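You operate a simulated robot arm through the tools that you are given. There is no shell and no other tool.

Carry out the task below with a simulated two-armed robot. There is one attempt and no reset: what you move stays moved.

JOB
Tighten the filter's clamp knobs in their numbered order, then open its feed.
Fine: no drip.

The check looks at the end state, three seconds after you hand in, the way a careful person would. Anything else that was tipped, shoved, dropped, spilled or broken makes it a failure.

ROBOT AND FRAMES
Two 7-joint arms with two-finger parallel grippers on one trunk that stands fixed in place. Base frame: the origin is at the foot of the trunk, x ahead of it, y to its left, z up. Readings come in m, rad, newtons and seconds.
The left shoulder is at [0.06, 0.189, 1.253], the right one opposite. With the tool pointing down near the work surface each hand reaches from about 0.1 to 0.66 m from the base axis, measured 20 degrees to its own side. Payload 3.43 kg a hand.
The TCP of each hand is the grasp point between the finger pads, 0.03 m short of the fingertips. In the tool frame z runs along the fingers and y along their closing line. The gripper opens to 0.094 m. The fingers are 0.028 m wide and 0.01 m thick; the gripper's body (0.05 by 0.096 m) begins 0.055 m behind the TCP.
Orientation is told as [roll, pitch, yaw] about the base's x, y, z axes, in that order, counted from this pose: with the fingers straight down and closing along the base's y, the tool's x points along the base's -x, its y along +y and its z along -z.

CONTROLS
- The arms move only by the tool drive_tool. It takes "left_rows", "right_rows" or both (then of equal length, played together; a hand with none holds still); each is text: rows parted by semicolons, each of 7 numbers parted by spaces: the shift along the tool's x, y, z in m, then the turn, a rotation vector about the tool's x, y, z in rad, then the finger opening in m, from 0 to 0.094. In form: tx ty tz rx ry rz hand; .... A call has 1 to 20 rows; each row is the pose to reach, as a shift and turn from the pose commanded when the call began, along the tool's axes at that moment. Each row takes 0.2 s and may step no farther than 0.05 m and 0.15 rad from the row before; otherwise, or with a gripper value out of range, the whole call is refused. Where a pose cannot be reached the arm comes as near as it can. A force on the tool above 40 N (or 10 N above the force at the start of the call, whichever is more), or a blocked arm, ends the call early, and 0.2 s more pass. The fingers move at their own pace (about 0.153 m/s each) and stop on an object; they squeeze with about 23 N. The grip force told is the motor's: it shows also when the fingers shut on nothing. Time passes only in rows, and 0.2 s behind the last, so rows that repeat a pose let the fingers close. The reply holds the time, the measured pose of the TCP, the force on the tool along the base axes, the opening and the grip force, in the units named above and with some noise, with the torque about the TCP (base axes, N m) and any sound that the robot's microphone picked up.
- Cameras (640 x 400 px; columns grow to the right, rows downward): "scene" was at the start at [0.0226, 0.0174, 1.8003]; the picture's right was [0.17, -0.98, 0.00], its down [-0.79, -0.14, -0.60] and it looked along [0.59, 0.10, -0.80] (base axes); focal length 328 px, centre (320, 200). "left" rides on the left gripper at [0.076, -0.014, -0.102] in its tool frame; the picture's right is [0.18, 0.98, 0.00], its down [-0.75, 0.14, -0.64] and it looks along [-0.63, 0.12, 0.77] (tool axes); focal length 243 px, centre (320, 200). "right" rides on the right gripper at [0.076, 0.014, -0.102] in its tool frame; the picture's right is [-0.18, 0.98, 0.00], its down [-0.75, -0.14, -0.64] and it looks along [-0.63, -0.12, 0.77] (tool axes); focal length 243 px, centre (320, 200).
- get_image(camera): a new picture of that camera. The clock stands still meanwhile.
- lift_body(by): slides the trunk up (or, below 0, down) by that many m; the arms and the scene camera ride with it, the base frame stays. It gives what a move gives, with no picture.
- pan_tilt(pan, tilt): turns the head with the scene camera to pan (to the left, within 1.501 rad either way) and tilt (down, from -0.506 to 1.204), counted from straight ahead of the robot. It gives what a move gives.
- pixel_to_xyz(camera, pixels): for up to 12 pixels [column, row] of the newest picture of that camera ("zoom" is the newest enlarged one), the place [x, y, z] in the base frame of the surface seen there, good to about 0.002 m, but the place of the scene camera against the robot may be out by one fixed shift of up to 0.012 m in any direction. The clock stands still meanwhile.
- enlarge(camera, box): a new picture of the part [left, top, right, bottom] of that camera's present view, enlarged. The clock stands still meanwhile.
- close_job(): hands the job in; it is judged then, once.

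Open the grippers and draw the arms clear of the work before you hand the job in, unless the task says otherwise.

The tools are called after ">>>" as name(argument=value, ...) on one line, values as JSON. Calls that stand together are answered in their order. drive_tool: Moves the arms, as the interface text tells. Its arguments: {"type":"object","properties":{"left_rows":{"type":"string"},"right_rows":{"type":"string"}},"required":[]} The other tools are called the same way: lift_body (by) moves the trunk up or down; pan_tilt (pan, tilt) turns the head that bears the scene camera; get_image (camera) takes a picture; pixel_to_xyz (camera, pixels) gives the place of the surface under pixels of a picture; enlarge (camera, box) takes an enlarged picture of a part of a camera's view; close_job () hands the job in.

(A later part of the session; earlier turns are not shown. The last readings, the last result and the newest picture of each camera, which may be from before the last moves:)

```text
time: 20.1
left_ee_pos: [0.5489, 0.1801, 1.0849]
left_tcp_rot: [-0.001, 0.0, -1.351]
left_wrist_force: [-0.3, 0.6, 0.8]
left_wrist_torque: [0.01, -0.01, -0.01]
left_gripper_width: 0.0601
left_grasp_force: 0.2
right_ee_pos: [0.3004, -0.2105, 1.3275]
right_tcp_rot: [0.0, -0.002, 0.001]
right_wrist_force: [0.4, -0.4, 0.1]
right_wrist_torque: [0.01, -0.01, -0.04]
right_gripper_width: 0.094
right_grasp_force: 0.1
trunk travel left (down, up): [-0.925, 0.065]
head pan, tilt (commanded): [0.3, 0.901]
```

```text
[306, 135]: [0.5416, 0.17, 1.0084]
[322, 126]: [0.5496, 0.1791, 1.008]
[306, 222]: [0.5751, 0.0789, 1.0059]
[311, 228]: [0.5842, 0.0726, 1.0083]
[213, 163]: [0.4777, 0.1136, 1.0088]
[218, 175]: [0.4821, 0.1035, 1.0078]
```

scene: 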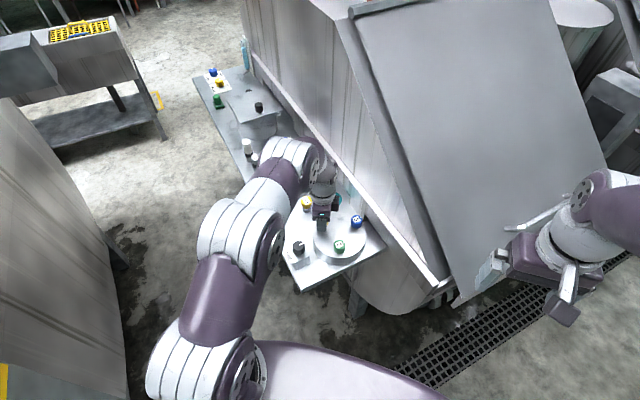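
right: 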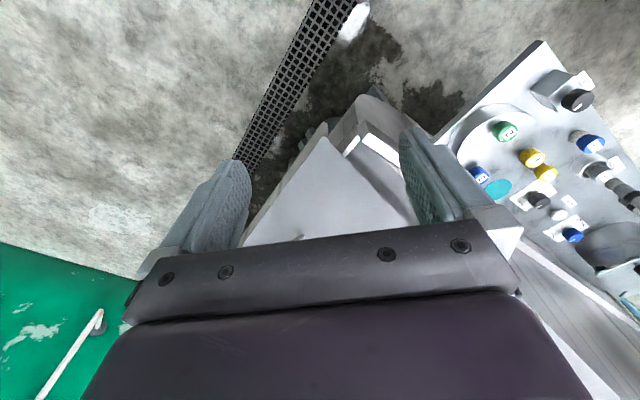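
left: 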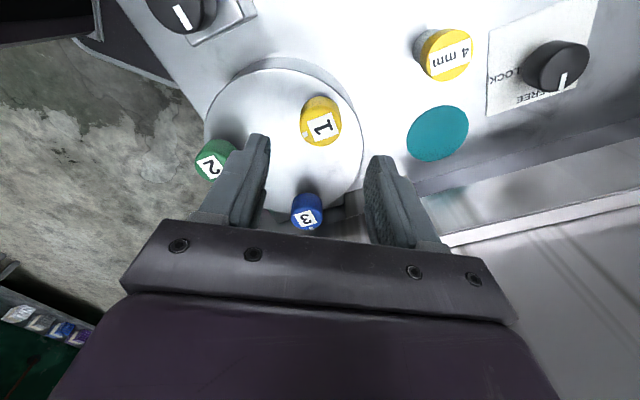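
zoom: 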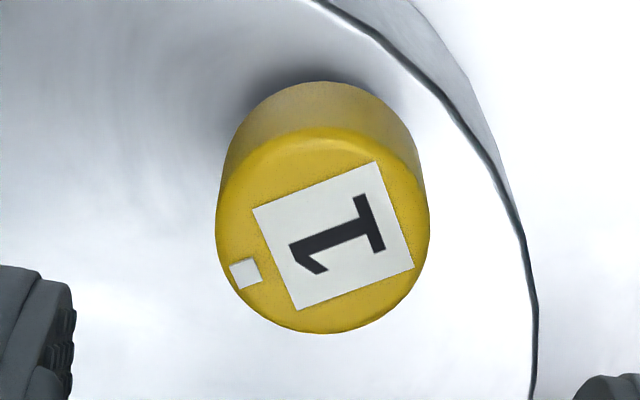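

Knob 1's mark moved from about −45° to −128°, i.e. a ~85–90° clockwise turn to the stop, with no spring-back. Next I move to above knob 2 (≈(0.4765, 0.1095)), turning the hand back to yaw +0.3.

>>> drive_tool(left_rows="-0.0044 -0.0072 -0.002 0 0 -0.1375 0.06; -0.0088 -0.0143 -0.004 0 0 -0.275 0.06; -0.0133 -0.0215 -0.004 0 0 -0.4125 0.06; -0.0177 -0.0286 -0.004 0 0 -0.55 0.06; -0.0221 -0.0358 -0.004 0 0 -0.6875 0.06; -0.0265 -0.043 -0.004 0 0 -0.825 0.06; -0.0309 -0.0501 -0.004 0 0 -0.9625 0.06; -0.0353 -0.0573 -0.004 0 0 -1.1 0.06; -0.0398 -0.0644 -0.004 0 0 -1.2375 0.06; -0.0442 -0.0716 -0.004 0 0 -1.375 0.06; -0.0486 -0.0787 -0.002 0 0 -1.5125 0.06; -0.053 -0.0859 0 0 0 -1.65 0.06")

>>> get_image(camera="left")

>>> enlarge(camera="left", box=[250, 60, 390, 160])

>>> enlarge(camera="scene", box=[280, 170, 400, 270])

```text
time: 22.8
left_ee_pos: [0.4755, 0.1106, 1.0856]
left_tcp_rot: [0.001, 0.0, 0.301]
left_wrist_force: [0.7, -1.0, -1.0]
left_wrist_torque: [0.01, 0.0, 0.03]
left_gripper_width: 0.0603
left_grasp_force: 0.0
right_ee_pos: [0.2988, -0.2113, 1.3259]
right_tcp_rot: [0.0, 0.0, 0.0]
right_wrist_force: [-0.5, -0.8, -0.3]
right_wrist_torque: [0.0, 0.01, -0.01]
right_gripper_width: 0.0939
right_grasp_force: 0.0
trunk travel left (down, up): [-0.925, 0.065]
head pan, tilt (commanded): [0.3, 0.901]
```

```text
taken
```

left: 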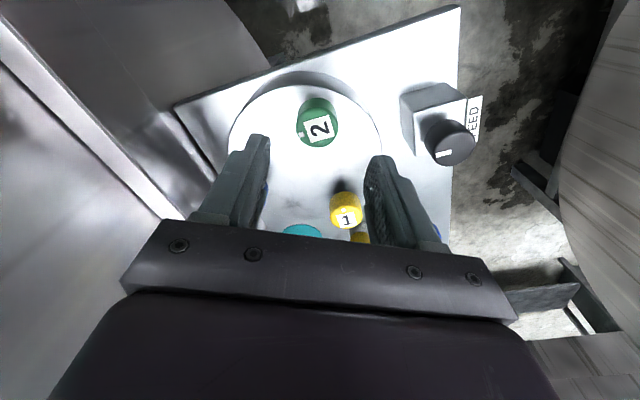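

```text
4.00 times, centred on (320, 110) of left
```

zoom: 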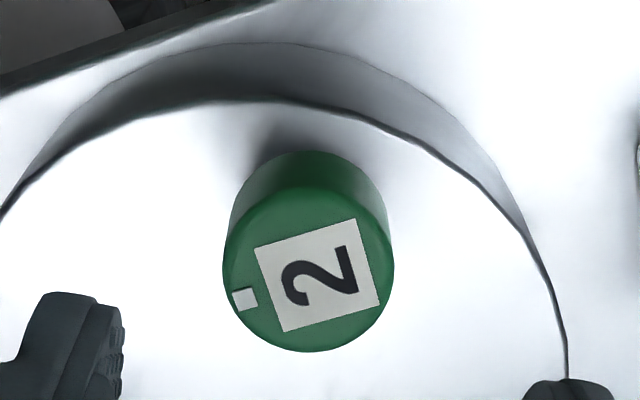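

```text
4.00 times, centred on (340, 220) of scene
```

zoom: 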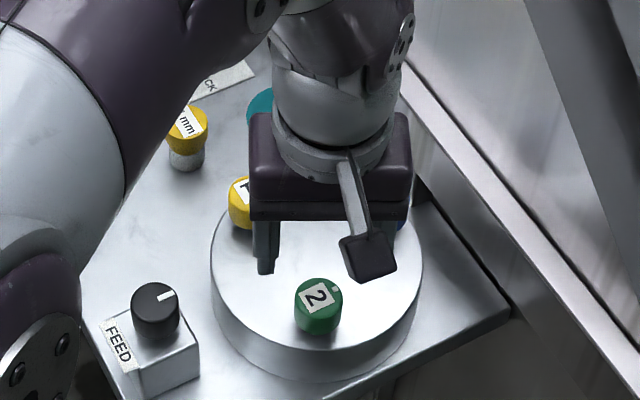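

Knob 2 is between the fingers at about (317,127) in the wrist view. I measure its centre and edges.

>>> pixel_to_xyz(camera="left", pixels=[[317, 127.5], [298, 128], [336, 128], [317, 145], [317, 109], [301, 135]])

```text
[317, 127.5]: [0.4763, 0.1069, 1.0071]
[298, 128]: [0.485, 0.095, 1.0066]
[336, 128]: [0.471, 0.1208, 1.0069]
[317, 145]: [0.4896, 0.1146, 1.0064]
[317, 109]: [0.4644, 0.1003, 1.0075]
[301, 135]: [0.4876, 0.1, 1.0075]
```

Knob 2's centre is ≈(0.477, 0.1075); with the small offset learned on knob 1 I shift 1.5 mm, go down 0.08 m and close on it.

>>> drive_tool(left_rows="-0.0014 -0.0009 0.02 0 0 0 0.06; -0.0014 -0.0009 0.045 0 0 0 0.06; -0.0014 -0.0009 0.068 0 0 0 0.06; -0.0014 -0.0009 0.08 0 0 0 0.06; -0.0014 -0.0009 0.08 0 0 0 0.06; -0.0014 -0.0009 0.08 0 0 0 0; -0.0014 -0.0009 0.08 0 0 0 0; -0.0014 -0.0009 0.08 0 0 0 0")

>>> enlarge(camera="left", box=[260, 120, 380, 220])

```text
time: 24.6
left_ee_pos: [0.4776, 0.1095, 1.0049]
left_tcp_rot: [0.002, -0.002, 0.299]
left_wrist_force: [0.9, -9.3, -6.1]
left_wrist_torque: [-0.34, -1.31, -0.02]
left_gripper_width: 0.0337
left_grasp_force: 45.0
right_ee_pos: [0.3001, -0.2127, 1.3258]
right_tcp_rot: [0.003, -0.001, 0.0]
right_wrist_force: [0.1, -0.6, -1.0]
right_wrist_torque: [0.01, -0.01, -0.01]
right_gripper_width: 0.0942
right_grasp_force: 0.1
trunk travel left (down, up): [-0.925, 0.065]
head pan, tilt (commanded): [0.3, 0.901]
```

```text
4.00 times, centred on (320, 170) of left
```

zoom: 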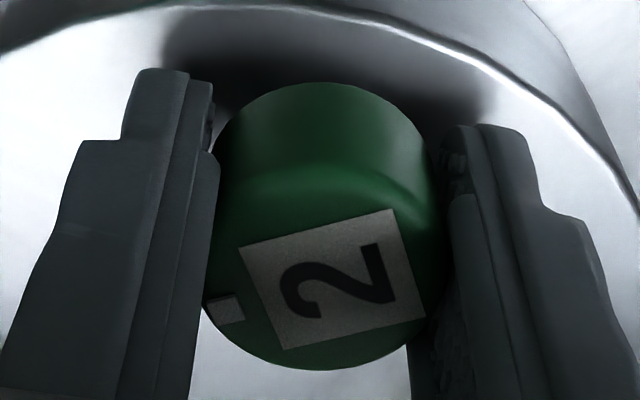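

Gripped knob 2 (width 0.0337). I ease 0.8 mm toward −y and turn clockwise 1.2 rad in 0.1 steps.

>>> drive_tool(left_rows="0.0002 -0.0008 0.0004 0 0 0.1 0; 0.0002 -0.0008 0.0004 0 0 0.2 0; 0.0002 -0.0008 0.0004 0 0 0.3 0; 0.0002 -0.0008 0.0004 0 0 0.4 0; 0.0002 -0.0008 0.0004 0 0 0.5 0; 0.0002 -0.0008 0.0004 0 0 0.6 0; 0.0002 -0.0008 0.0004 0 0 0.7 0; 0.0002 -0.0008 0.0004 0 0 0.8 0; 0.0002 -0.0008 0.0004 0 0 0.9 0; 0.0002 -0.0008 0.0004 0 0 1.0 0; 0.0002 -0.0008 0.0004 0 0 1.1 0; 0.0002 -0.0008 0.0004 0 0 1.2 0")

>>> enlarge(camera="left", box=[260, 120, 380, 220])

```text
time: 27.1
left_ee_pos: [0.4773, 0.1097, 1.005]
left_tcp_rot: [0.003, 0.0, -0.902]
left_wrist_force: [3.2, -4.6, 5.3]
left_wrist_torque: [-1.26, -0.49, -0.01]
left_gripper_width: 0.034
left_grasp_force: 45.1
right_ee_pos: [0.299, -0.2112, 1.3263]
right_tcp_rot: [-0.001, 0.0, 0.0]
right_wrist_force: [0.3, -0.6, 0.2]
right_wrist_torque: [-0.05, 0.02, -0.02]
right_gripper_width: 0.0939
right_grasp_force: 0.2
trunk travel left (down, up): [-0.925, 0.065]
head pan, tilt (commanded): [0.3, 0.901]
```

```text
4.00 times, centred on (320, 170) of left
```

zoom: 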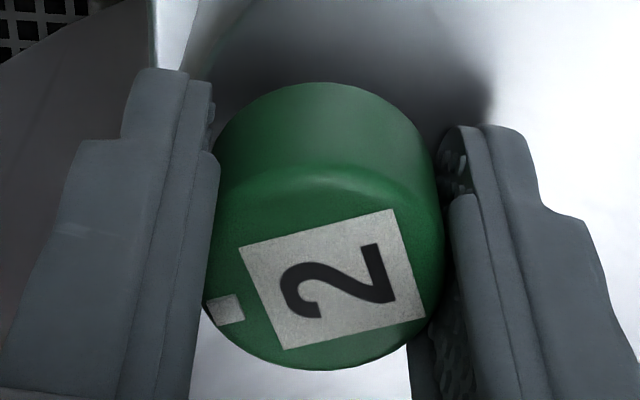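

No slip through 1.2 rad. I continue 0.6 rad more to reach the stop.

>>> drive_tool(left_rows="0 0 -0.0004 0 0 0.1 0; 0 0 -0.0004 0 0 0.2 0; 0 0 -0.0004 0 0 0.3 0; 0 0 -0.0004 0 0 0.4 0; 0 0 -0.0004 0 0 0.5 0; 0 0 -0.0004 0 0 0.6 0")

>>> enlarge(camera="left", box=[260, 120, 380, 220])

```text
time: 28.6
left_ee_pos: [0.4768, 0.1097, 1.005]
left_tcp_rot: [0.001, 0.001, -1.5]
left_wrist_force: [4.1, 3.4, 4.1]
left_wrist_torque: [0.41, -0.06, 0.09]
left_gripper_width: 0.0331
left_grasp_force: 45.2
right_ee_pos: [0.2993, -0.2094, 1.3255]
right_tcp_rot: [0.0, -0.001, 0.001]
right_wrist_force: [0.4, 0.8, -0.7]
right_wrist_torque: [0.02, -0.03, 0.0]
right_gripper_width: 0.0941
right_grasp_force: 0.1
trunk travel left (down, up): [-0.925, 0.065]
head pan, tilt (commanded): [0.3, 0.901]
```

```text
4.00 times, centred on (320, 170) of left
```

zoom: 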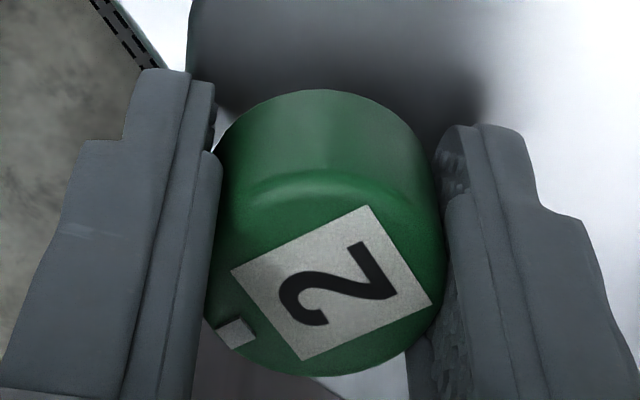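

The label slipped ~12°, so knob 2 is likely on its stop; torque reads only 0.09, so I turn 0.25 rad more to make sure it is firm.

>>> drive_tool(left_rows="0 0 0 0 0 0.08 0; 0 0 0 0 0 0.16 0; 0 0 0 0 0 0.25 0")

>>> enlarge(camera="left", box=[260, 120, 380, 220])

```text
time: 29.4
left_ee_pos: [0.4775, 0.1096, 1.0054]
left_tcp_rot: [-0.001, 0.0, -1.751]
left_wrist_force: [4.0, 0.1, -1.6]
left_wrist_torque: [-0.05, -0.54, 0.69]
left_gripper_width: 0.0337
left_grasp_force: 44.8
right_ee_pos: [0.3004, -0.2095, 1.3256]
right_tcp_rot: [0.001, 0.002, -0.002]
right_wrist_force: [-0.5, 0.2, 0.2]
right_wrist_torque: [-0.02, 0.04, -0.04]
right_gripper_width: 0.0942
right_grasp_force: 0.1
trunk travel left (down, up): [-0.925, 0.065]
head pan, tilt (commanded): [0.3, 0.901]
```

```text
4.00 times, centred on (320, 170) of left
```

zoom: 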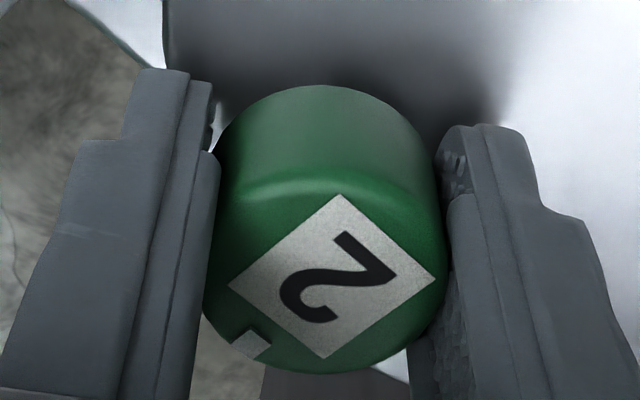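

Knob 2 is firm (0.69 N m, slipping in the grip). I open, rise, and compare the mark angles of knobs 1 and 2.

>>> drive_tool(left_rows="0 0 0 0 0 0 0.06; 0 0 0 0 0 0 0.06; 0 0 -0.02 0 0 0 0.06; 0 0 -0.05 0 0 0 0.06; 0 0 -0.08 0 0 0 0.06")

>>> get_image(camera="left")

>>> enlarge(camera="left", box=[280, 80, 360, 160])

>>> enlarge(camera="scene", box=[280, 190, 380, 270])

```text
time: 30.6
left_ee_pos: [0.4761, 0.1088, 1.0852]
left_tcp_rot: [0.002, 0.001, -1.75]
left_wrist_force: [0.1, 0.6, 0.2]
left_wrist_torque: [-0.02, 0.0, 0.02]
left_gripper_width: 0.0603
left_grasp_force: 0.0
right_ee_pos: [0.2992, -0.2104, 1.3255]
right_tcp_rot: [0.0, 0.001, 0.0]
right_wrist_force: [-0.3, 0.6, -0.6]
right_wrist_torque: [-0.02, -0.02, 0.01]
right_gripper_width: 0.0941
right_grasp_force: 0.1
trunk travel left (down, up): [-0.925, 0.065]
head pan, tilt (commanded): [0.3, 0.901]
```

```text
taken
```

left: 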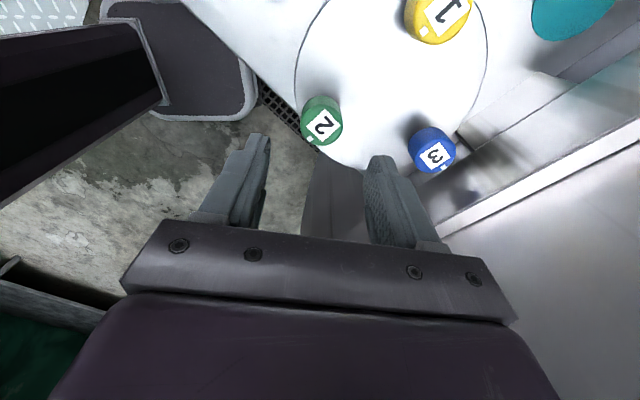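

```text
5.00 times, centred on (320, 120) of left
```

zoom: 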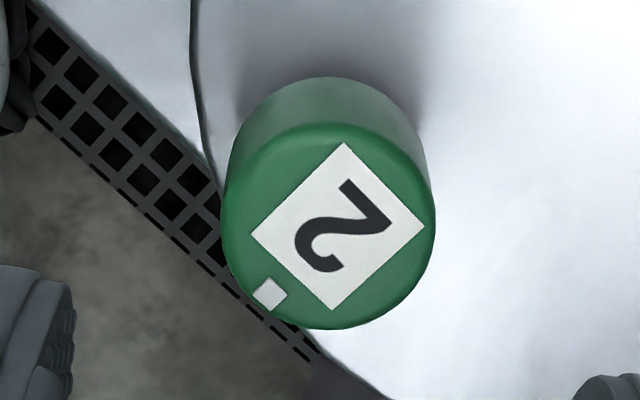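

```text
5.00 times, centred on (330, 230) of scene
```

zoom: 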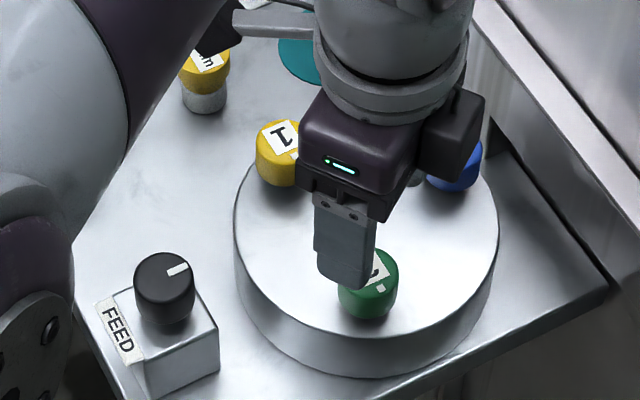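

Both marks are visible in this wrist view: knob 1 mark (424,31), knob 2 mark (310,139). I zoom on knob 1 and measure both marks.

>>> enlarge(camera="left", box=[390, 0, 490, 60])

>>> pixel_to_xyz(camera="left", pixels=[[424, 31], [439, 14], [310, 139], [322, 125.5], [406, 14], [468, 12], [440, 36], [301.5, 125], [342.5, 124], [322, 144], [322, 106]])

```text
6.40 times, centred on (440, 30) of left
```

zoom: 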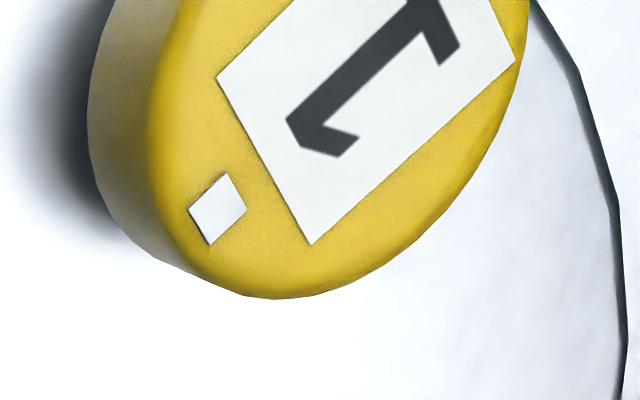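

```text
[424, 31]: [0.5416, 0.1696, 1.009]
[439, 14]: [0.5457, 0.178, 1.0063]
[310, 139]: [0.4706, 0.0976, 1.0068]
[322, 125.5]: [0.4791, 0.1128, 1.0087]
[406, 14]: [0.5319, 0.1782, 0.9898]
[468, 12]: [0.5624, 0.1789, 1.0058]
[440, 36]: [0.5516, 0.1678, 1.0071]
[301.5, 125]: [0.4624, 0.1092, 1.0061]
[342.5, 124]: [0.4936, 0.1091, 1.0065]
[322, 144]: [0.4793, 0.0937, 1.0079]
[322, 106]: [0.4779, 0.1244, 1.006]
```

To compare orientations precisely, I measure the label corners of both knobs.

>>> pixel_to_xyz(camera="zoom", pixels=[[220, 80], [312, 241], [510, 62], [217, 209]])

>>> pixel_to_xyz(camera="left", pixels=[[306.6, 127], [324.8, 108.8], [340.6, 125.2], [322.4, 141.4], [310, 138.8]])

```text
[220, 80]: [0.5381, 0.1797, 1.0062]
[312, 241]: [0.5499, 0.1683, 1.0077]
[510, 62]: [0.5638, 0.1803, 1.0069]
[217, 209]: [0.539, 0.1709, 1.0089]
```

```text
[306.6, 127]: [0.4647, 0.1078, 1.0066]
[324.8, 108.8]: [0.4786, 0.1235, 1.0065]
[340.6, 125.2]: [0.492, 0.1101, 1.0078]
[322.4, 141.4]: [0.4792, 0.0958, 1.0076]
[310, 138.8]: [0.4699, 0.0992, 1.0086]
```

Knob 1's label is at about −46°, knob 2's about −42°: equal within error, both at the stop. Before knob 3 I measure the ledge and wall next to it in the wrist view.

>>> pixel_to_xyz(camera="left", pixels=[[470, 200], [480, 215], [520, 190], [540, 185], [540, 220], [460, 232], [500, 280], [560, 260], [470, 150], [490, 140], [437, 150]])

>>> enlarge(camera="left", box=[390, 90, 590, 250])

```text
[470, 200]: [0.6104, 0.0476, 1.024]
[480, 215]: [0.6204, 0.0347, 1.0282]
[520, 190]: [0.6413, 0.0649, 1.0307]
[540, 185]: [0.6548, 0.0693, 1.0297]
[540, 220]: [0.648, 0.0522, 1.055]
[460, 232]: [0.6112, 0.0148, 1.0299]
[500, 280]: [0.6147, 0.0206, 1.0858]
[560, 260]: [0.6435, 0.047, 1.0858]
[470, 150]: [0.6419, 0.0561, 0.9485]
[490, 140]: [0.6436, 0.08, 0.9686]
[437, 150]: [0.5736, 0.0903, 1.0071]
```

```text
2.50 times, centred on (490, 170) of left
```

zoom: 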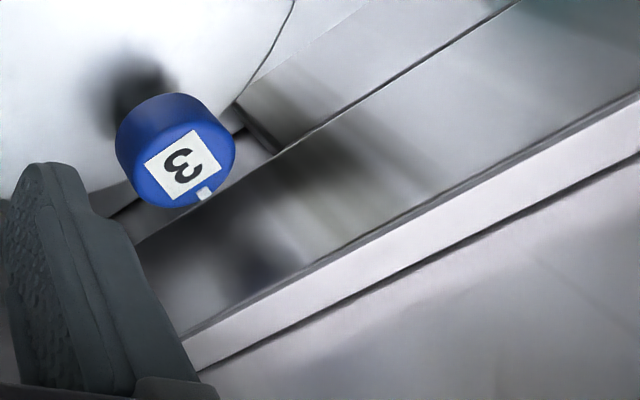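

The wall is vertical about 0.073 m beyond knob 3's centre and the ledge lip at 0.05 m (z≤1.03), so the gripper body (half-diagonal 0.054) fits. I move above knob 3 (≈(0.575, 0.083)), turning back to yaw +0.3.

>>> drive_tool(left_rows="-0.0005 0.0067 -0.003 0 0 -0.1367 0.06; -0.001 0.0134 -0.006 0 0 -0.2733 0.06; -0.0015 0.02 -0.008 0 0 -0.41 0.06; -0.002 0.0267 -0.008 0 0 -0.5467 0.06; -0.0025 0.0334 -0.008 0 0 -0.6833 0.06; -0.003 0.0401 -0.008 0 0 -0.82 0.06; -0.0035 0.0468 -0.008 0 0 -0.9567 0.06; -0.0041 0.0534 -0.008 0 0 -1.0933 0.06; -0.0046 0.0601 -0.008 0 0 -1.23 0.06; -0.0051 0.0668 -0.008 0 0 -1.3667 0.06; -0.0056 0.0735 -0.008 0 0 -1.5033 0.06; -0.0061 0.0802 -0.008 0 0 -1.64 0.06; -0.0066 0.0868 -0.006 0 0 -1.7767 0.06; -0.0071 0.0935 -0.003 0 0 -1.9133 0.06; -0.0076 0.1002 0 0 0 -2.05 0.06")

>>> get_image(camera="left")

>>> enlarge(camera="left", box=[280, 80, 360, 160])

>>> get_image(camera="scene")

```text
time: 33.8
left_ee_pos: [0.5749, 0.0837, 1.0847]
left_tcp_rot: [-0.001, 0.0, 0.301]
left_wrist_force: [-0.2, -0.6, 0.4]
left_wrist_torque: [0.02, -0.02, 0.02]
left_gripper_width: 0.0598
left_grasp_force: 0.1
right_ee_pos: [0.3, -0.2105, 1.3268]
right_tcp_rot: [-0.001, 0.001, 0.0]
right_wrist_force: [-0.5, 0.0, 0.7]
right_wrist_torque: [0.03, -0.02, 0.01]
right_gripper_width: 0.0939
right_grasp_force: 0.1
trunk travel left (down, up): [-0.925, 0.065]
head pan, tilt (commanded): [0.3, 0.901]
```

```text
taken
```

left: 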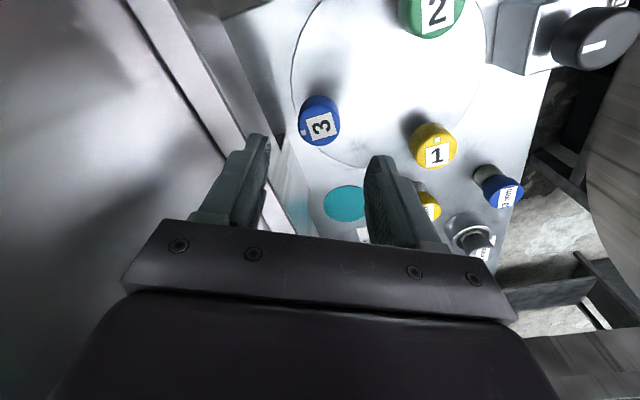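

```text
5.00 times, centred on (320, 120) of left
```

zoom: 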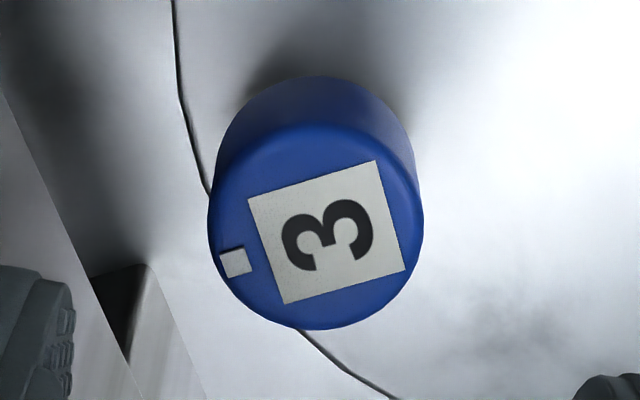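

```text
taken
```

scene: 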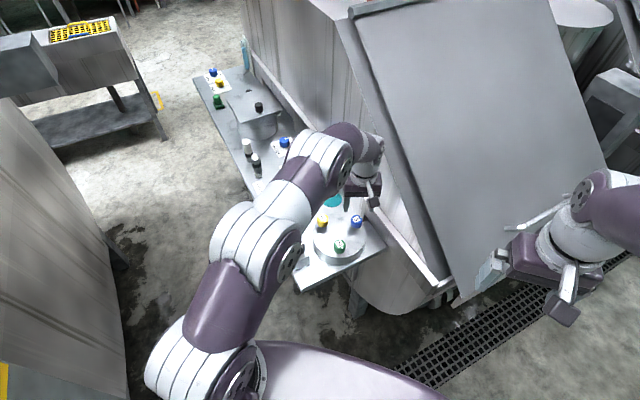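

Knob 3 sits at about (319,125), ~1 mm to the −y tool side of where knobs 1/2 were when centred. I shift −1 mm, descend 0.08 m and grip.

>>> drive_tool(left_rows="0 -0.001 0.02 0 0 0 0.06; 0 -0.001 0.045 0 0 0 0.06; 0 -0.001 0.068 0 0 0 0.06; 0 -0.001 0.08 0 0 0 0.06; 0 -0.001 0.08 0 0 0 0.06")

>>> enlarge(camera="left", box=[220, 100, 420, 240])

```text
time: 35.0
left_ee_pos: [0.5752, 0.0828, 1.0051]
left_tcp_rot: [0.0, 0.0, 0.301]
left_wrist_force: [-0.2, 0.1, -0.3]
left_wrist_torque: [0.0, 0.02, -0.03]
left_gripper_width: 0.0599
left_grasp_force: 0.0
right_ee_pos: [0.2988, -0.2096, 1.3259]
right_tcp_rot: [0.0, 0.001, 0.001]
right_wrist_force: [-0.1, -0.2, -0.1]
right_wrist_torque: [-0.01, 0.02, -0.03]
right_gripper_width: 0.0938
right_grasp_force: 0.0
trunk travel left (down, up): [-0.925, 0.065]
head pan, tilt (commanded): [0.3, 0.901]
```

```text
2.86 times, centred on (320, 170) of left
```

zoom: 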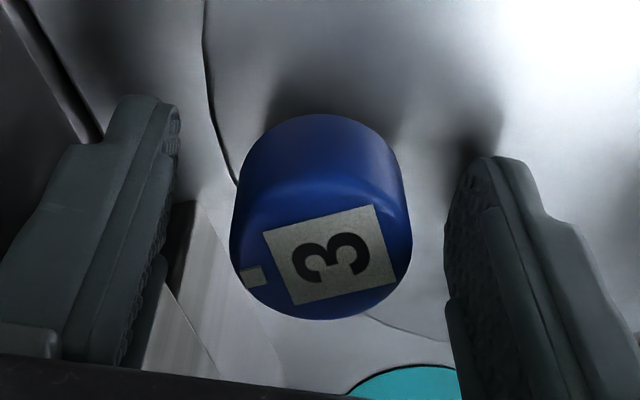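

No contact forces and knob 3 is centred between the fingers. I close on it.

>>> drive_tool(left_rows="0 0 0 0 0 0 0; 0 0 0 0 0 0 0; 0 0 0 0 0 0 0")

>>> enlarge(camera="left", box=[260, 120, 380, 220])

```text
time: 35.8
left_ee_pos: [0.5754, 0.0829, 1.0054]
left_tcp_rot: [0.0, 0.0, 0.302]
left_wrist_force: [-1.2, -0.2, -2.7]
left_wrist_torque: [-0.3, -0.7, -0.02]
left_gripper_width: 0.0338
left_grasp_force: 44.8
right_ee_pos: [0.2992, -0.2096, 1.3254]
right_tcp_rot: [0.0, 0.001, 0.001]
right_wrist_force: [-1.2, 0.3, -0.1]
right_wrist_torque: [-0.02, 0.0, 0.01]
right_gripper_width: 0.094
right_grasp_force: 0.1
trunk travel left (down, up): [-0.925, 0.065]
head pan, tilt (commanded): [0.3, 0.901]
```

```text
4.00 times, centred on (320, 170) of left
```

zoom: 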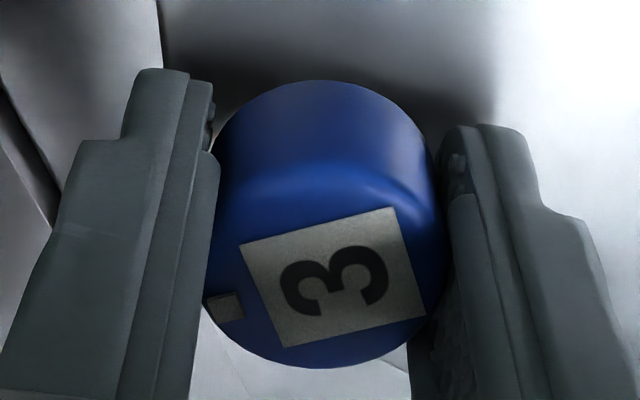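

Well centred, with almost no side load. I turn knob 3 clockwise 1.2 rad in 0.1 steps.

>>> drive_tool(left_rows="0 0 0 0 0 0.1 0; 0 0 0 0 0 0.2 0; 0 0 0 0 0 0.3 0; 0 0 0 0 0 0.4 0; 0 0 0 0 0 0.5 0; 0 0 0 0 0 0.6 0; 0 0 0 0 0 0.7 0; 0 0 0 0 0 0.8 0; 0 0 0 0 0 0.9 0; 0 0 0 0 0 1.0 0; 0 0 0 0 0 1.1 0; 0 0 0 0 0 1.2 0")

>>> enlarge(camera="left", box=[260, 120, 380, 220])

```text
time: 38.4
left_ee_pos: [0.5746, 0.0829, 1.0046]
left_tcp_rot: [0.0, -0.001, -0.903]
left_wrist_force: [0.2, -4.3, -3.6]
left_wrist_torque: [-1.23, -0.59, 0.01]
left_gripper_width: 0.034
left_grasp_force: 45.0
right_ee_pos: [0.2998, -0.2111, 1.3253]
right_tcp_rot: [0.0, 0.0, -0.001]
right_wrist_force: [0.0, -0.3, 0.2]
right_wrist_torque: [-0.03, -0.01, -0.01]
right_gripper_width: 0.0941
right_grasp_force: 0.0
trunk travel left (down, up): [-0.925, 0.065]
head pan, tilt (commanded): [0.3, 0.901]
```

```text
4.00 times, centred on (320, 170) of left
```

zoom: 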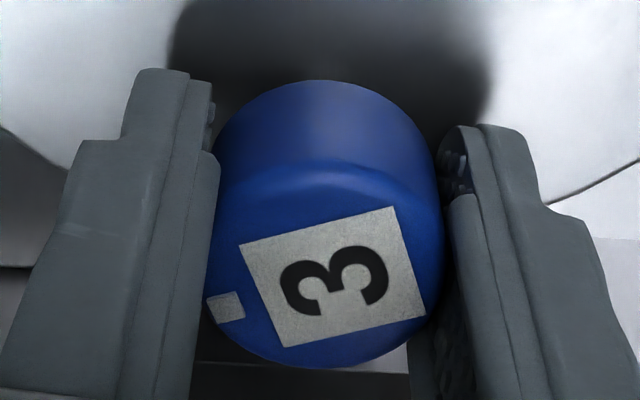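

No slip at 1.2 rad. I go on clockwise by 0.75 rad to its stop.

>>> drive_tool(left_rows="0 0 0 0 0 0.1 0; 0 0 0 0 0 0.2 0; 0 0 0 0 0 0.3 0; 0 0 0 0 0 0.4 0; 0 0 0 0 0 0.5 0; 0 0 0 0 0 0.6 0; 0 0 0 0 0 0.7 0; 0 0 0 0 0 0.8 0")

>>> enlarge(camera="left", box=[260, 120, 380, 220])

```text
time: 40.1
left_ee_pos: [0.5736, 0.083, 1.0054]
left_tcp_rot: [-0.002, 0.0, -1.699]
left_wrist_force: [-0.6, 0.8, 1.6]
left_wrist_torque: [-0.27, 0.48, 0.76]
left_gripper_width: 0.0335
left_grasp_force: 45.4
right_ee_pos: [0.2992, -0.2092, 1.326]
right_tcp_rot: [-0.001, 0.001, -0.001]
right_wrist_force: [0.1, -0.2, -0.5]
right_wrist_torque: [-0.02, 0.01, -0.01]
right_gripper_width: 0.0941
right_grasp_force: 0.1
trunk travel left (down, up): [-0.925, 0.065]
head pan, tilt (commanded): [0.3, 0.901]
```

```text
4.00 times, centred on (320, 170) of left
```

zoom: 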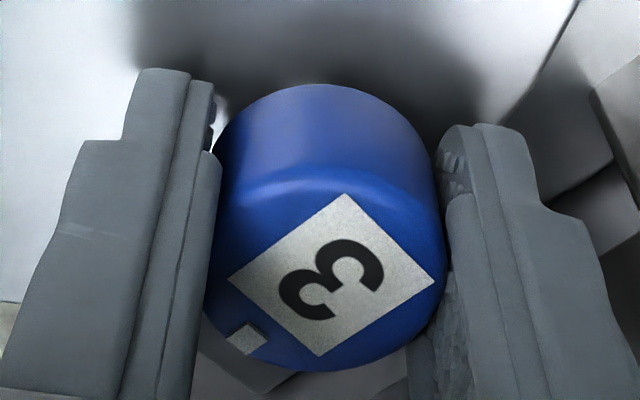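

Knob 3 is at its stop (0.76 N m, slipping in the grip). I open and rise, then look at all the knobs and the FEED block.

>>> drive_tool(left_rows="0 0 0 0 0 0 0.06; 0 0 0 0 0 0 0.06; 0 0 -0.02 0 0 0 0.06; 0 0 -0.05 0 0 0 0.06; 0 0 -0.09 0 0 0 0.06; 0 0 -0.12 0 0 0 0.06")

>>> get_image(camera="left")

>>> enlarge(camera="scene", box=[270, 180, 390, 280])

```text
time: 41.5
left_ee_pos: [0.5741, 0.0826, 1.126]
left_tcp_rot: [0.0, 0.0, -1.7]
left_wrist_force: [0.5, -0.1, 0.0]
left_wrist_torque: [0.02, -0.02, 0.01]
left_gripper_width: 0.0599
left_grasp_force: 0.0
right_ee_pos: [0.2996, -0.2105, 1.3257]
right_tcp_rot: [-0.002, 0.001, 0.0]
right_wrist_force: [0.4, 0.4, 0.1]
right_wrist_torque: [-0.02, -0.01, -0.01]
right_gripper_width: 0.094
right_grasp_force: 0.0
trunk travel left (down, up): [-0.925, 0.065]
head pan, tilt (commanded): [0.3, 0.901]
```

```text
taken
```

left: 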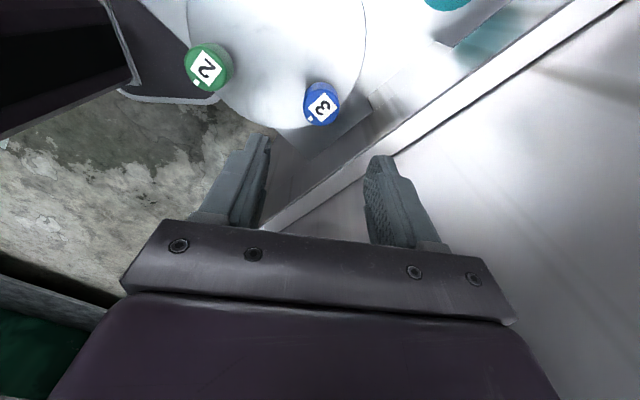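

```text
4.00 times, centred on (330, 230) of scene
```

zoom: 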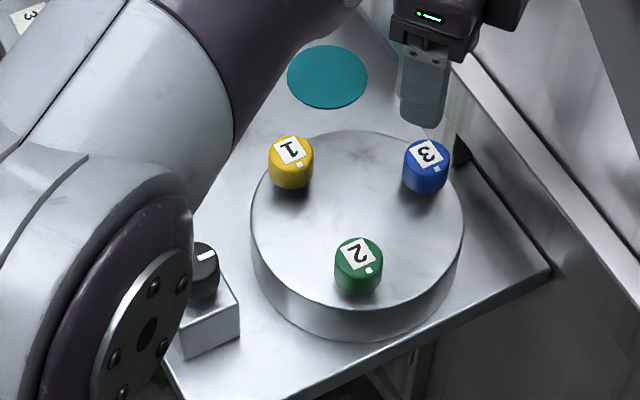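

All three marks now point the same way (clockwise ~90° from before). Next I bring the hand over the FEED block at (0.440, 0.2175), arriving at yaw −0.8, and look for markings.

>>> drive_tool(left_rows="0.0146 -0.0189 0 0 0 -0.1125 0.06; 0.0291 -0.0379 0 0 0 -0.225 0.06; 0.0437 -0.0568 0 0 0 -0.3375 0.06; 0.0583 -0.0758 0 0 0 -0.45 0.06; 0.0728 -0.0947 0 0 0 -0.5625 0.06; 0.0874 -0.1136 0 0 0 -0.675 0.06; 0.1019 -0.1326 0 0 0 -0.7875 0.06; 0.1165 -0.1515 0 0 0 -0.9 0.06")

>>> get_image(camera="left")

>>> enlarge(camera="left", box=[260, 60, 380, 150])

>>> get_image(camera="scene")

```text
time: 43.4
left_ee_pos: [0.4391, 0.2183, 1.1256]
left_tcp_rot: [0.003, -0.003, -0.798]
left_wrist_force: [-0.7, 0.3, 0.6]
left_wrist_torque: [-0.01, 0.01, 0.0]
left_gripper_width: 0.0603
left_grasp_force: 0.1
right_ee_pos: [0.2988, -0.2105, 1.3261]
right_tcp_rot: [0.0, 0.0, 0.0]
right_wrist_force: [-0.7, -0.4, 0.3]
right_wrist_torque: [0.03, 0.02, 0.0]
right_gripper_width: 0.0943
right_grasp_force: 0.1
trunk travel left (down, up): [-0.925, 0.065]
head pan, tilt (commanded): [0.3, 0.901]
```

```text
taken
```

left: 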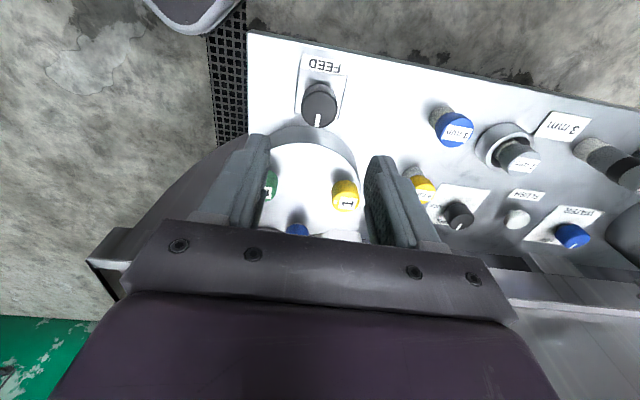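

```text
4.44 times, centred on (320, 105) of left
```

zoom: 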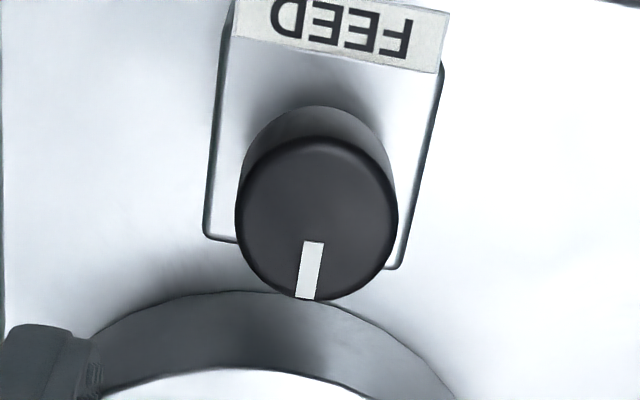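

```text
taken
```

scene: 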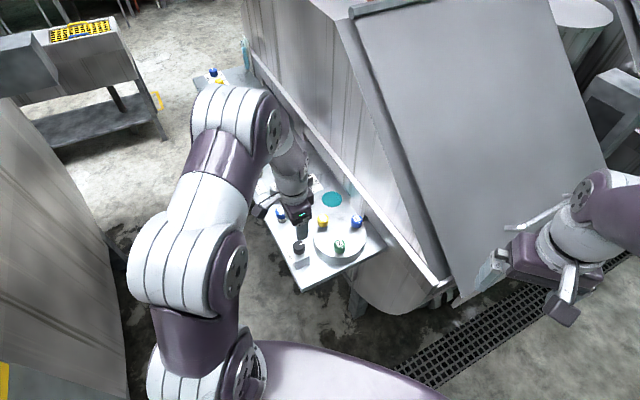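

The FEED knob has only a white line, pointing at the wall (same side as "SHUT"/"OFF" on the other valves). I zoom on the far valves and the WATER valve to confirm the convention for open.

>>> enlarge(camera="scene", box=[190, 55, 270, 105])

>>> enlarge(camera="left", box=[420, 90, 640, 260])

```text
8.00 times, centred on (230, 80) of scene
```

zoom: 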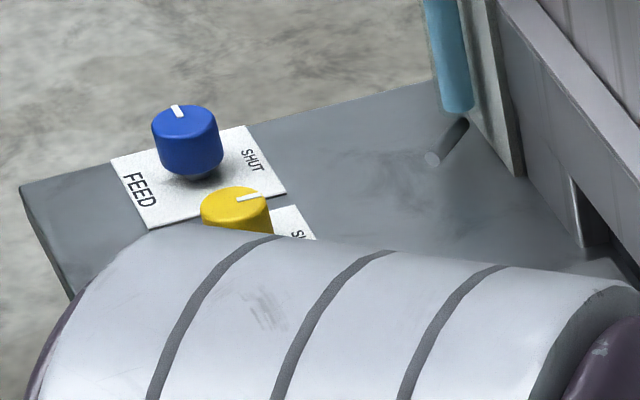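

```text
2.35 times, centred on (530, 175) of left
```

zoom: 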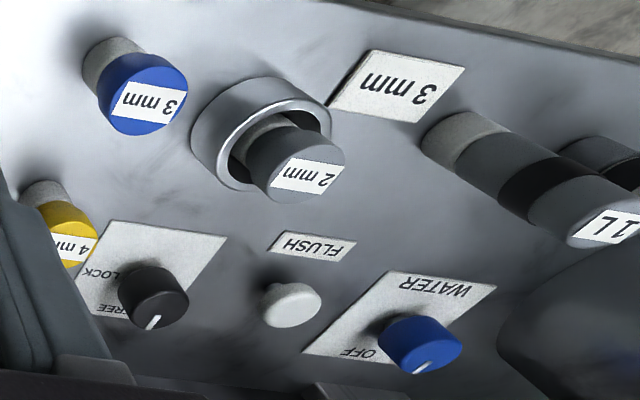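

The far FEED/SHUT and WATER/OFF valves confirm: line toward the wall is shut, open is a quarter turn counter-clockwise. I measure the FEED knob's centre and edges from here.

>>> pixel_to_xyz(camera="left", pixels=[[319.3, 109.3], [303, 110], [336, 109], [319.3, 93], [319.3, 125], [320, 120], [340, 92]])

```text
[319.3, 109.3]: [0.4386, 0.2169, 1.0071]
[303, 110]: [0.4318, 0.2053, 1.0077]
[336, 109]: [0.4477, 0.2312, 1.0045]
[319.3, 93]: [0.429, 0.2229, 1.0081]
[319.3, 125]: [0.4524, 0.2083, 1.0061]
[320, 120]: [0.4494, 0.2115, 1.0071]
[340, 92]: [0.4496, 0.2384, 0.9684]
```

FEED's centre is ≈(0.440, 0.217), directly under the hand. I descend 0.12 m with fingers at 0.06.

>>> drive_tool(left_rows="0 0 0.03 0 0 0 0.06; 0 0 0.06 0 0 0 0.06; 0 0 0.09 0 0 0 0.06; 0 0 0.11 0 0 0 0.06; 0 0 0.12 0 0 0 0.06; 0 0 0.12 0 0 0 0.06")

>>> enlarge(camera="left", box=[220, 100, 420, 240])

```text
time: 44.8
left_ee_pos: [0.4401, 0.2186, 1.0067]
left_tcp_rot: [0.001, 0.0, -0.798]
left_wrist_force: [-0.2, -0.3, 1.1]
left_wrist_torque: [0.0, 0.02, -0.01]
left_gripper_width: 0.0599
left_grasp_force: 0.1
right_ee_pos: [0.3003, -0.2109, 1.3263]
right_tcp_rot: [0.001, 0.001, -0.001]
right_wrist_force: [-0.4, 0.0, -0.5]
right_wrist_torque: [0.0, -0.01, 0.01]
right_gripper_width: 0.0939
right_grasp_force: 0.1
trunk travel left (down, up): [-0.925, 0.065]
head pan, tilt (commanded): [0.3, 0.901]
```

```text
2.86 times, centred on (320, 170) of left
```

zoom: 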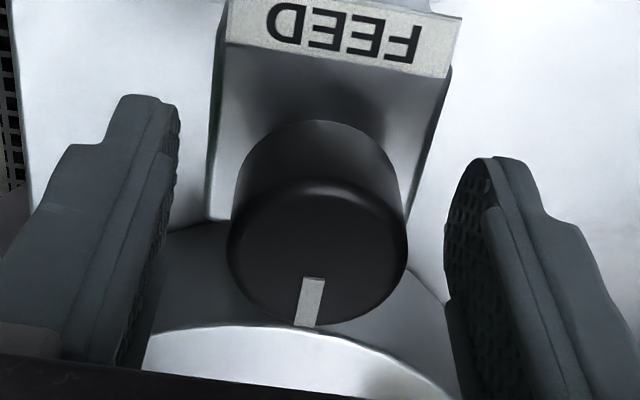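

FEED is centred between the fingers to within a millimetre. I close on it.

>>> drive_tool(left_rows="-0.0004 -0.0006 0 0 0 0 0; -0.0004 -0.0006 0 0 0 0 0; -0.0004 -0.0006 0 0 0 0 0")

>>> enlarge(camera="left", box=[260, 120, 380, 220])

```text
time: 45.5
left_ee_pos: [0.44, 0.2174, 1.0051]
left_tcp_rot: [0.0, -0.002, -0.8]
left_wrist_force: [-0.2, 2.6, -1.0]
left_wrist_torque: [0.95, 0.33, 0.11]
left_gripper_width: 0.0336
left_grasp_force: 45.6
right_ee_pos: [0.3, -0.2102, 1.3271]
right_tcp_rot: [0.0, 0.0, 0.001]
right_wrist_force: [-0.4, -0.5, -0.2]
right_wrist_torque: [0.0, 0.01, -0.03]
right_gripper_width: 0.094
right_grasp_force: 0.0
trunk travel left (down, up): [-0.925, 0.065]
head pan, tilt (commanded): [0.3, 0.901]
```

```text
4.00 times, centred on (320, 170) of left
```

zoom: 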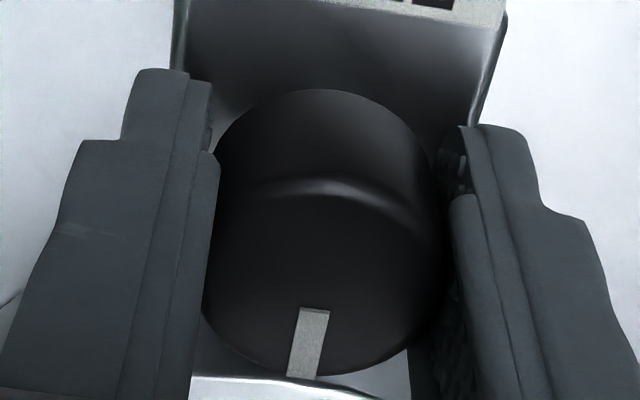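

Gripped at 0.0336 m with low load. I turn counter-clockwise (negative about tool z) 0.3 rad and check that the knob follows.

>>> drive_tool(left_rows="0 0 0 0 0 -0.1 0; 0 0 0 0 0 -0.2 0; 0 0 0 0 0 -0.3 0")

>>> enlarge(camera="left", box=[260, 120, 380, 220])

```text
time: 46.4
left_ee_pos: [0.4392, 0.2184, 1.0056]
left_tcp_rot: [0.0, 0.0, -0.499]
left_wrist_force: [-0.4, 1.5, -2.5]
left_wrist_torque: [0.56, 0.23, 0.01]
left_gripper_width: 0.034
left_grasp_force: 45.3
right_ee_pos: [0.3002, -0.2093, 1.3277]
right_tcp_rot: [0.0, -0.001, 0.0]
right_wrist_force: [-0.1, -0.2, -0.5]
right_wrist_torque: [0.0, 0.02, -0.02]
right_gripper_width: 0.0941
right_grasp_force: 0.0
trunk travel left (down, up): [-0.925, 0.065]
head pan, tilt (commanded): [0.3, 0.901]
```

```text
4.00 times, centred on (320, 170) of left
```

zoom: 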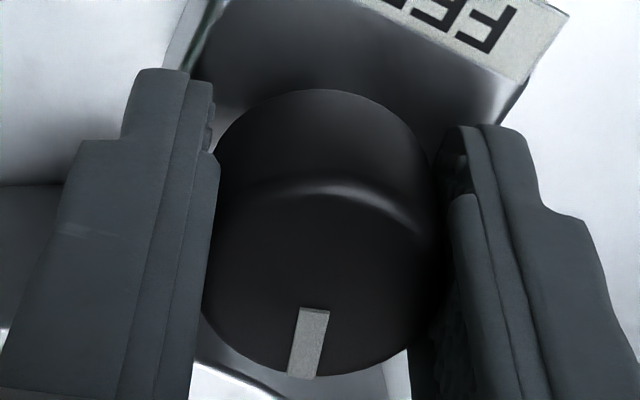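

The knob follows counter-clockwise freely with no torque. I continue 0.9 rad more.

>>> drive_tool(left_rows="0 0 0 0 0 -0.1 0; 0 0 0 0 0 -0.2 0; 0 0 0 0 0 -0.3 0; 0 0 0 0 0 -0.4 0; 0 0 0 0 0 -0.5 0; 0 0 0 0 0 -0.6 0; 0 0 0 0 0 -0.7 0; 0 0 0 0 0 -0.8 0; 0 0 0 0 0 -0.9 0")

>>> enlarge(camera="left", box=[260, 120, 380, 220])

>>> get_image(camera="scene")

```text
time: 48.4
left_ee_pos: [0.4399, 0.2162, 1.0057]
left_tcp_rot: [0.002, 0.001, 0.402]
left_wrist_force: [-0.7, -4.8, -2.2]
left_wrist_torque: [-0.77, 0.49, -0.03]
left_gripper_width: 0.0337
left_grasp_force: 45.6
right_ee_pos: [0.2987, -0.2114, 1.3264]
right_tcp_rot: [-0.001, -0.001, -0.001]
right_wrist_force: [-0.1, -0.7, 0.3]
right_wrist_torque: [0.03, -0.02, -0.01]
right_gripper_width: 0.0942
right_grasp_force: 0.0
trunk travel left (down, up): [-0.925, 0.065]
head pan, tilt (commanded): [0.3, 0.901]
```

```text
4.00 times, centred on (320, 170) of left
```

zoom: 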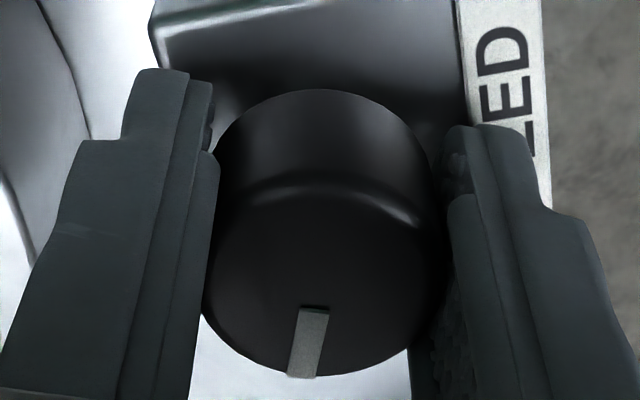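

```text
taken
```

scene: 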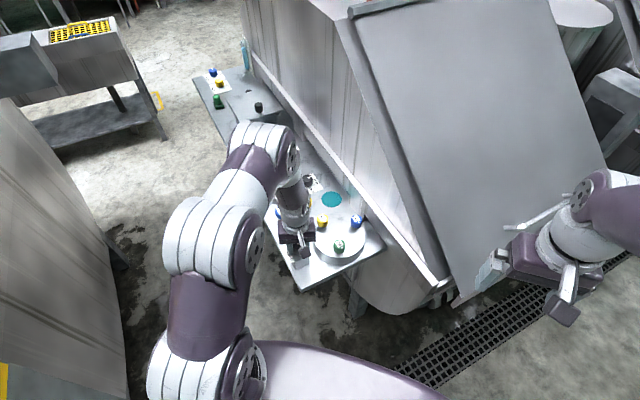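

No slip after 1.2 rad. I look for signs of leakage around the lid before turning further: zoom on the lid in the scene view.

>>> enlarge(camera="scene", box=[270, 170, 400, 290])

>>> drive_tool(left_rows="0 0 0 0 0 -0.1 0; 0 0 0 0 0 -0.2 0; 0 0 0 0 0 -0.3 0; 0 0 0 0 0 -0.4 0; 0 0 0 0 0 -0.5 0")

>>> enlarge(camera="left", box=[260, 120, 380, 220])

```text
3.33 times, centred on (335, 230) of scene
```

zoom: 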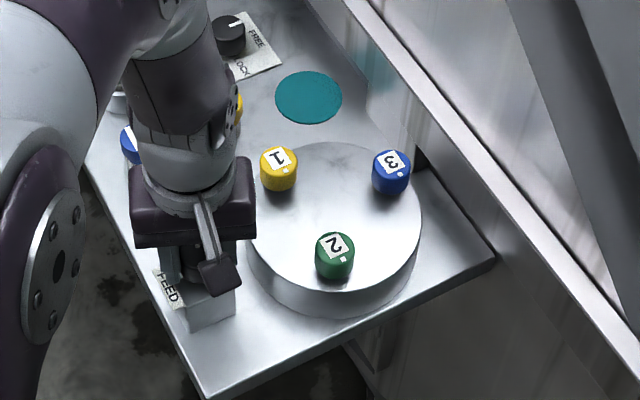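

```text
time: 49.5
left_ee_pos: [0.4406, 0.2165, 1.0065]
left_tcp_rot: [-0.001, -0.001, 0.902]
left_wrist_force: [3.3, -2.5, -2.9]
left_wrist_torque: [0.39, 0.21, -0.33]
left_gripper_width: 0.0335
left_grasp_force: 44.9
right_ee_pos: [0.3, -0.2105, 1.3257]
right_tcp_rot: [0.0, 0.002, 0.001]
right_wrist_force: [0.3, -0.5, 1.1]
right_wrist_torque: [0.0, -0.01, -0.02]
right_gripper_width: 0.094
right_grasp_force: 0.2
trunk travel left (down, up): [-0.925, 0.065]
head pan, tilt (commanded): [0.3, 0.901]
```

```text
4.00 times, centred on (320, 170) of left
```

zoom: 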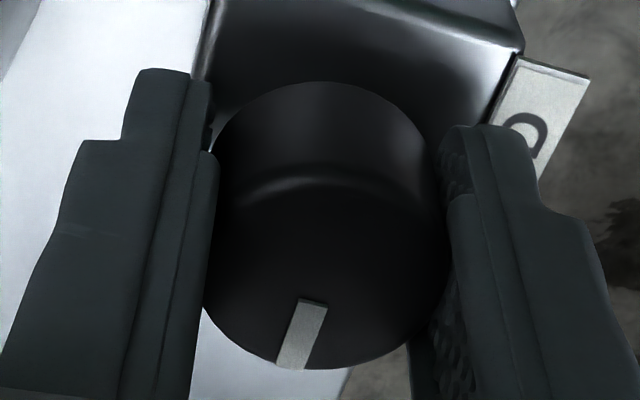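

The line has started to slip in the grip and torque is −0.33 N m: FEED is at its open stop after about 90°. I turn 0.15 rad more to be sure, then look.

>>> drive_tool(left_rows="0 0 0 0 0 -0.08 0; 0 0 0 0 0 -0.15 0")

>>> enlarge(camera="left", box=[260, 120, 380, 220])

```text
time: 50.1
left_ee_pos: [0.4412, 0.2168, 1.0053]
left_tcp_rot: [-0.001, -0.003, 1.051]
left_wrist_force: [3.4, -2.6, 0.0]
left_wrist_torque: [0.05, 0.04, -0.4]
left_gripper_width: 0.0329
left_grasp_force: 45.3
right_ee_pos: [0.2995, -0.2107, 1.3265]
right_tcp_rot: [0.001, -0.001, 0.0]
right_wrist_force: [0.1, -0.3, -0.4]
right_wrist_torque: [-0.01, 0.01, 0.0]
right_gripper_width: 0.0942
right_grasp_force: 0.1
trunk travel left (down, up): [-0.925, 0.065]
head pan, tilt (commanded): [0.3, 0.901]
```

```text
4.00 times, centred on (320, 170) of left
```

zoom: 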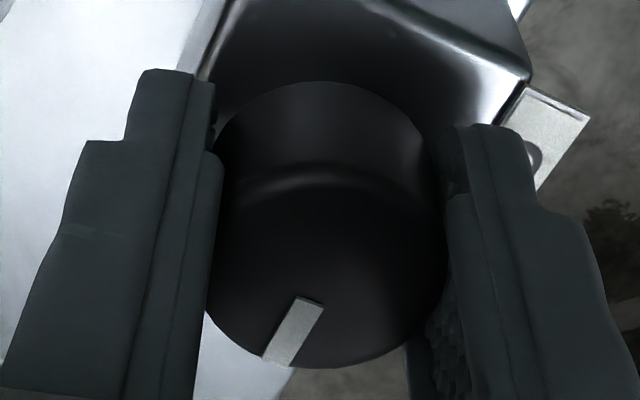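

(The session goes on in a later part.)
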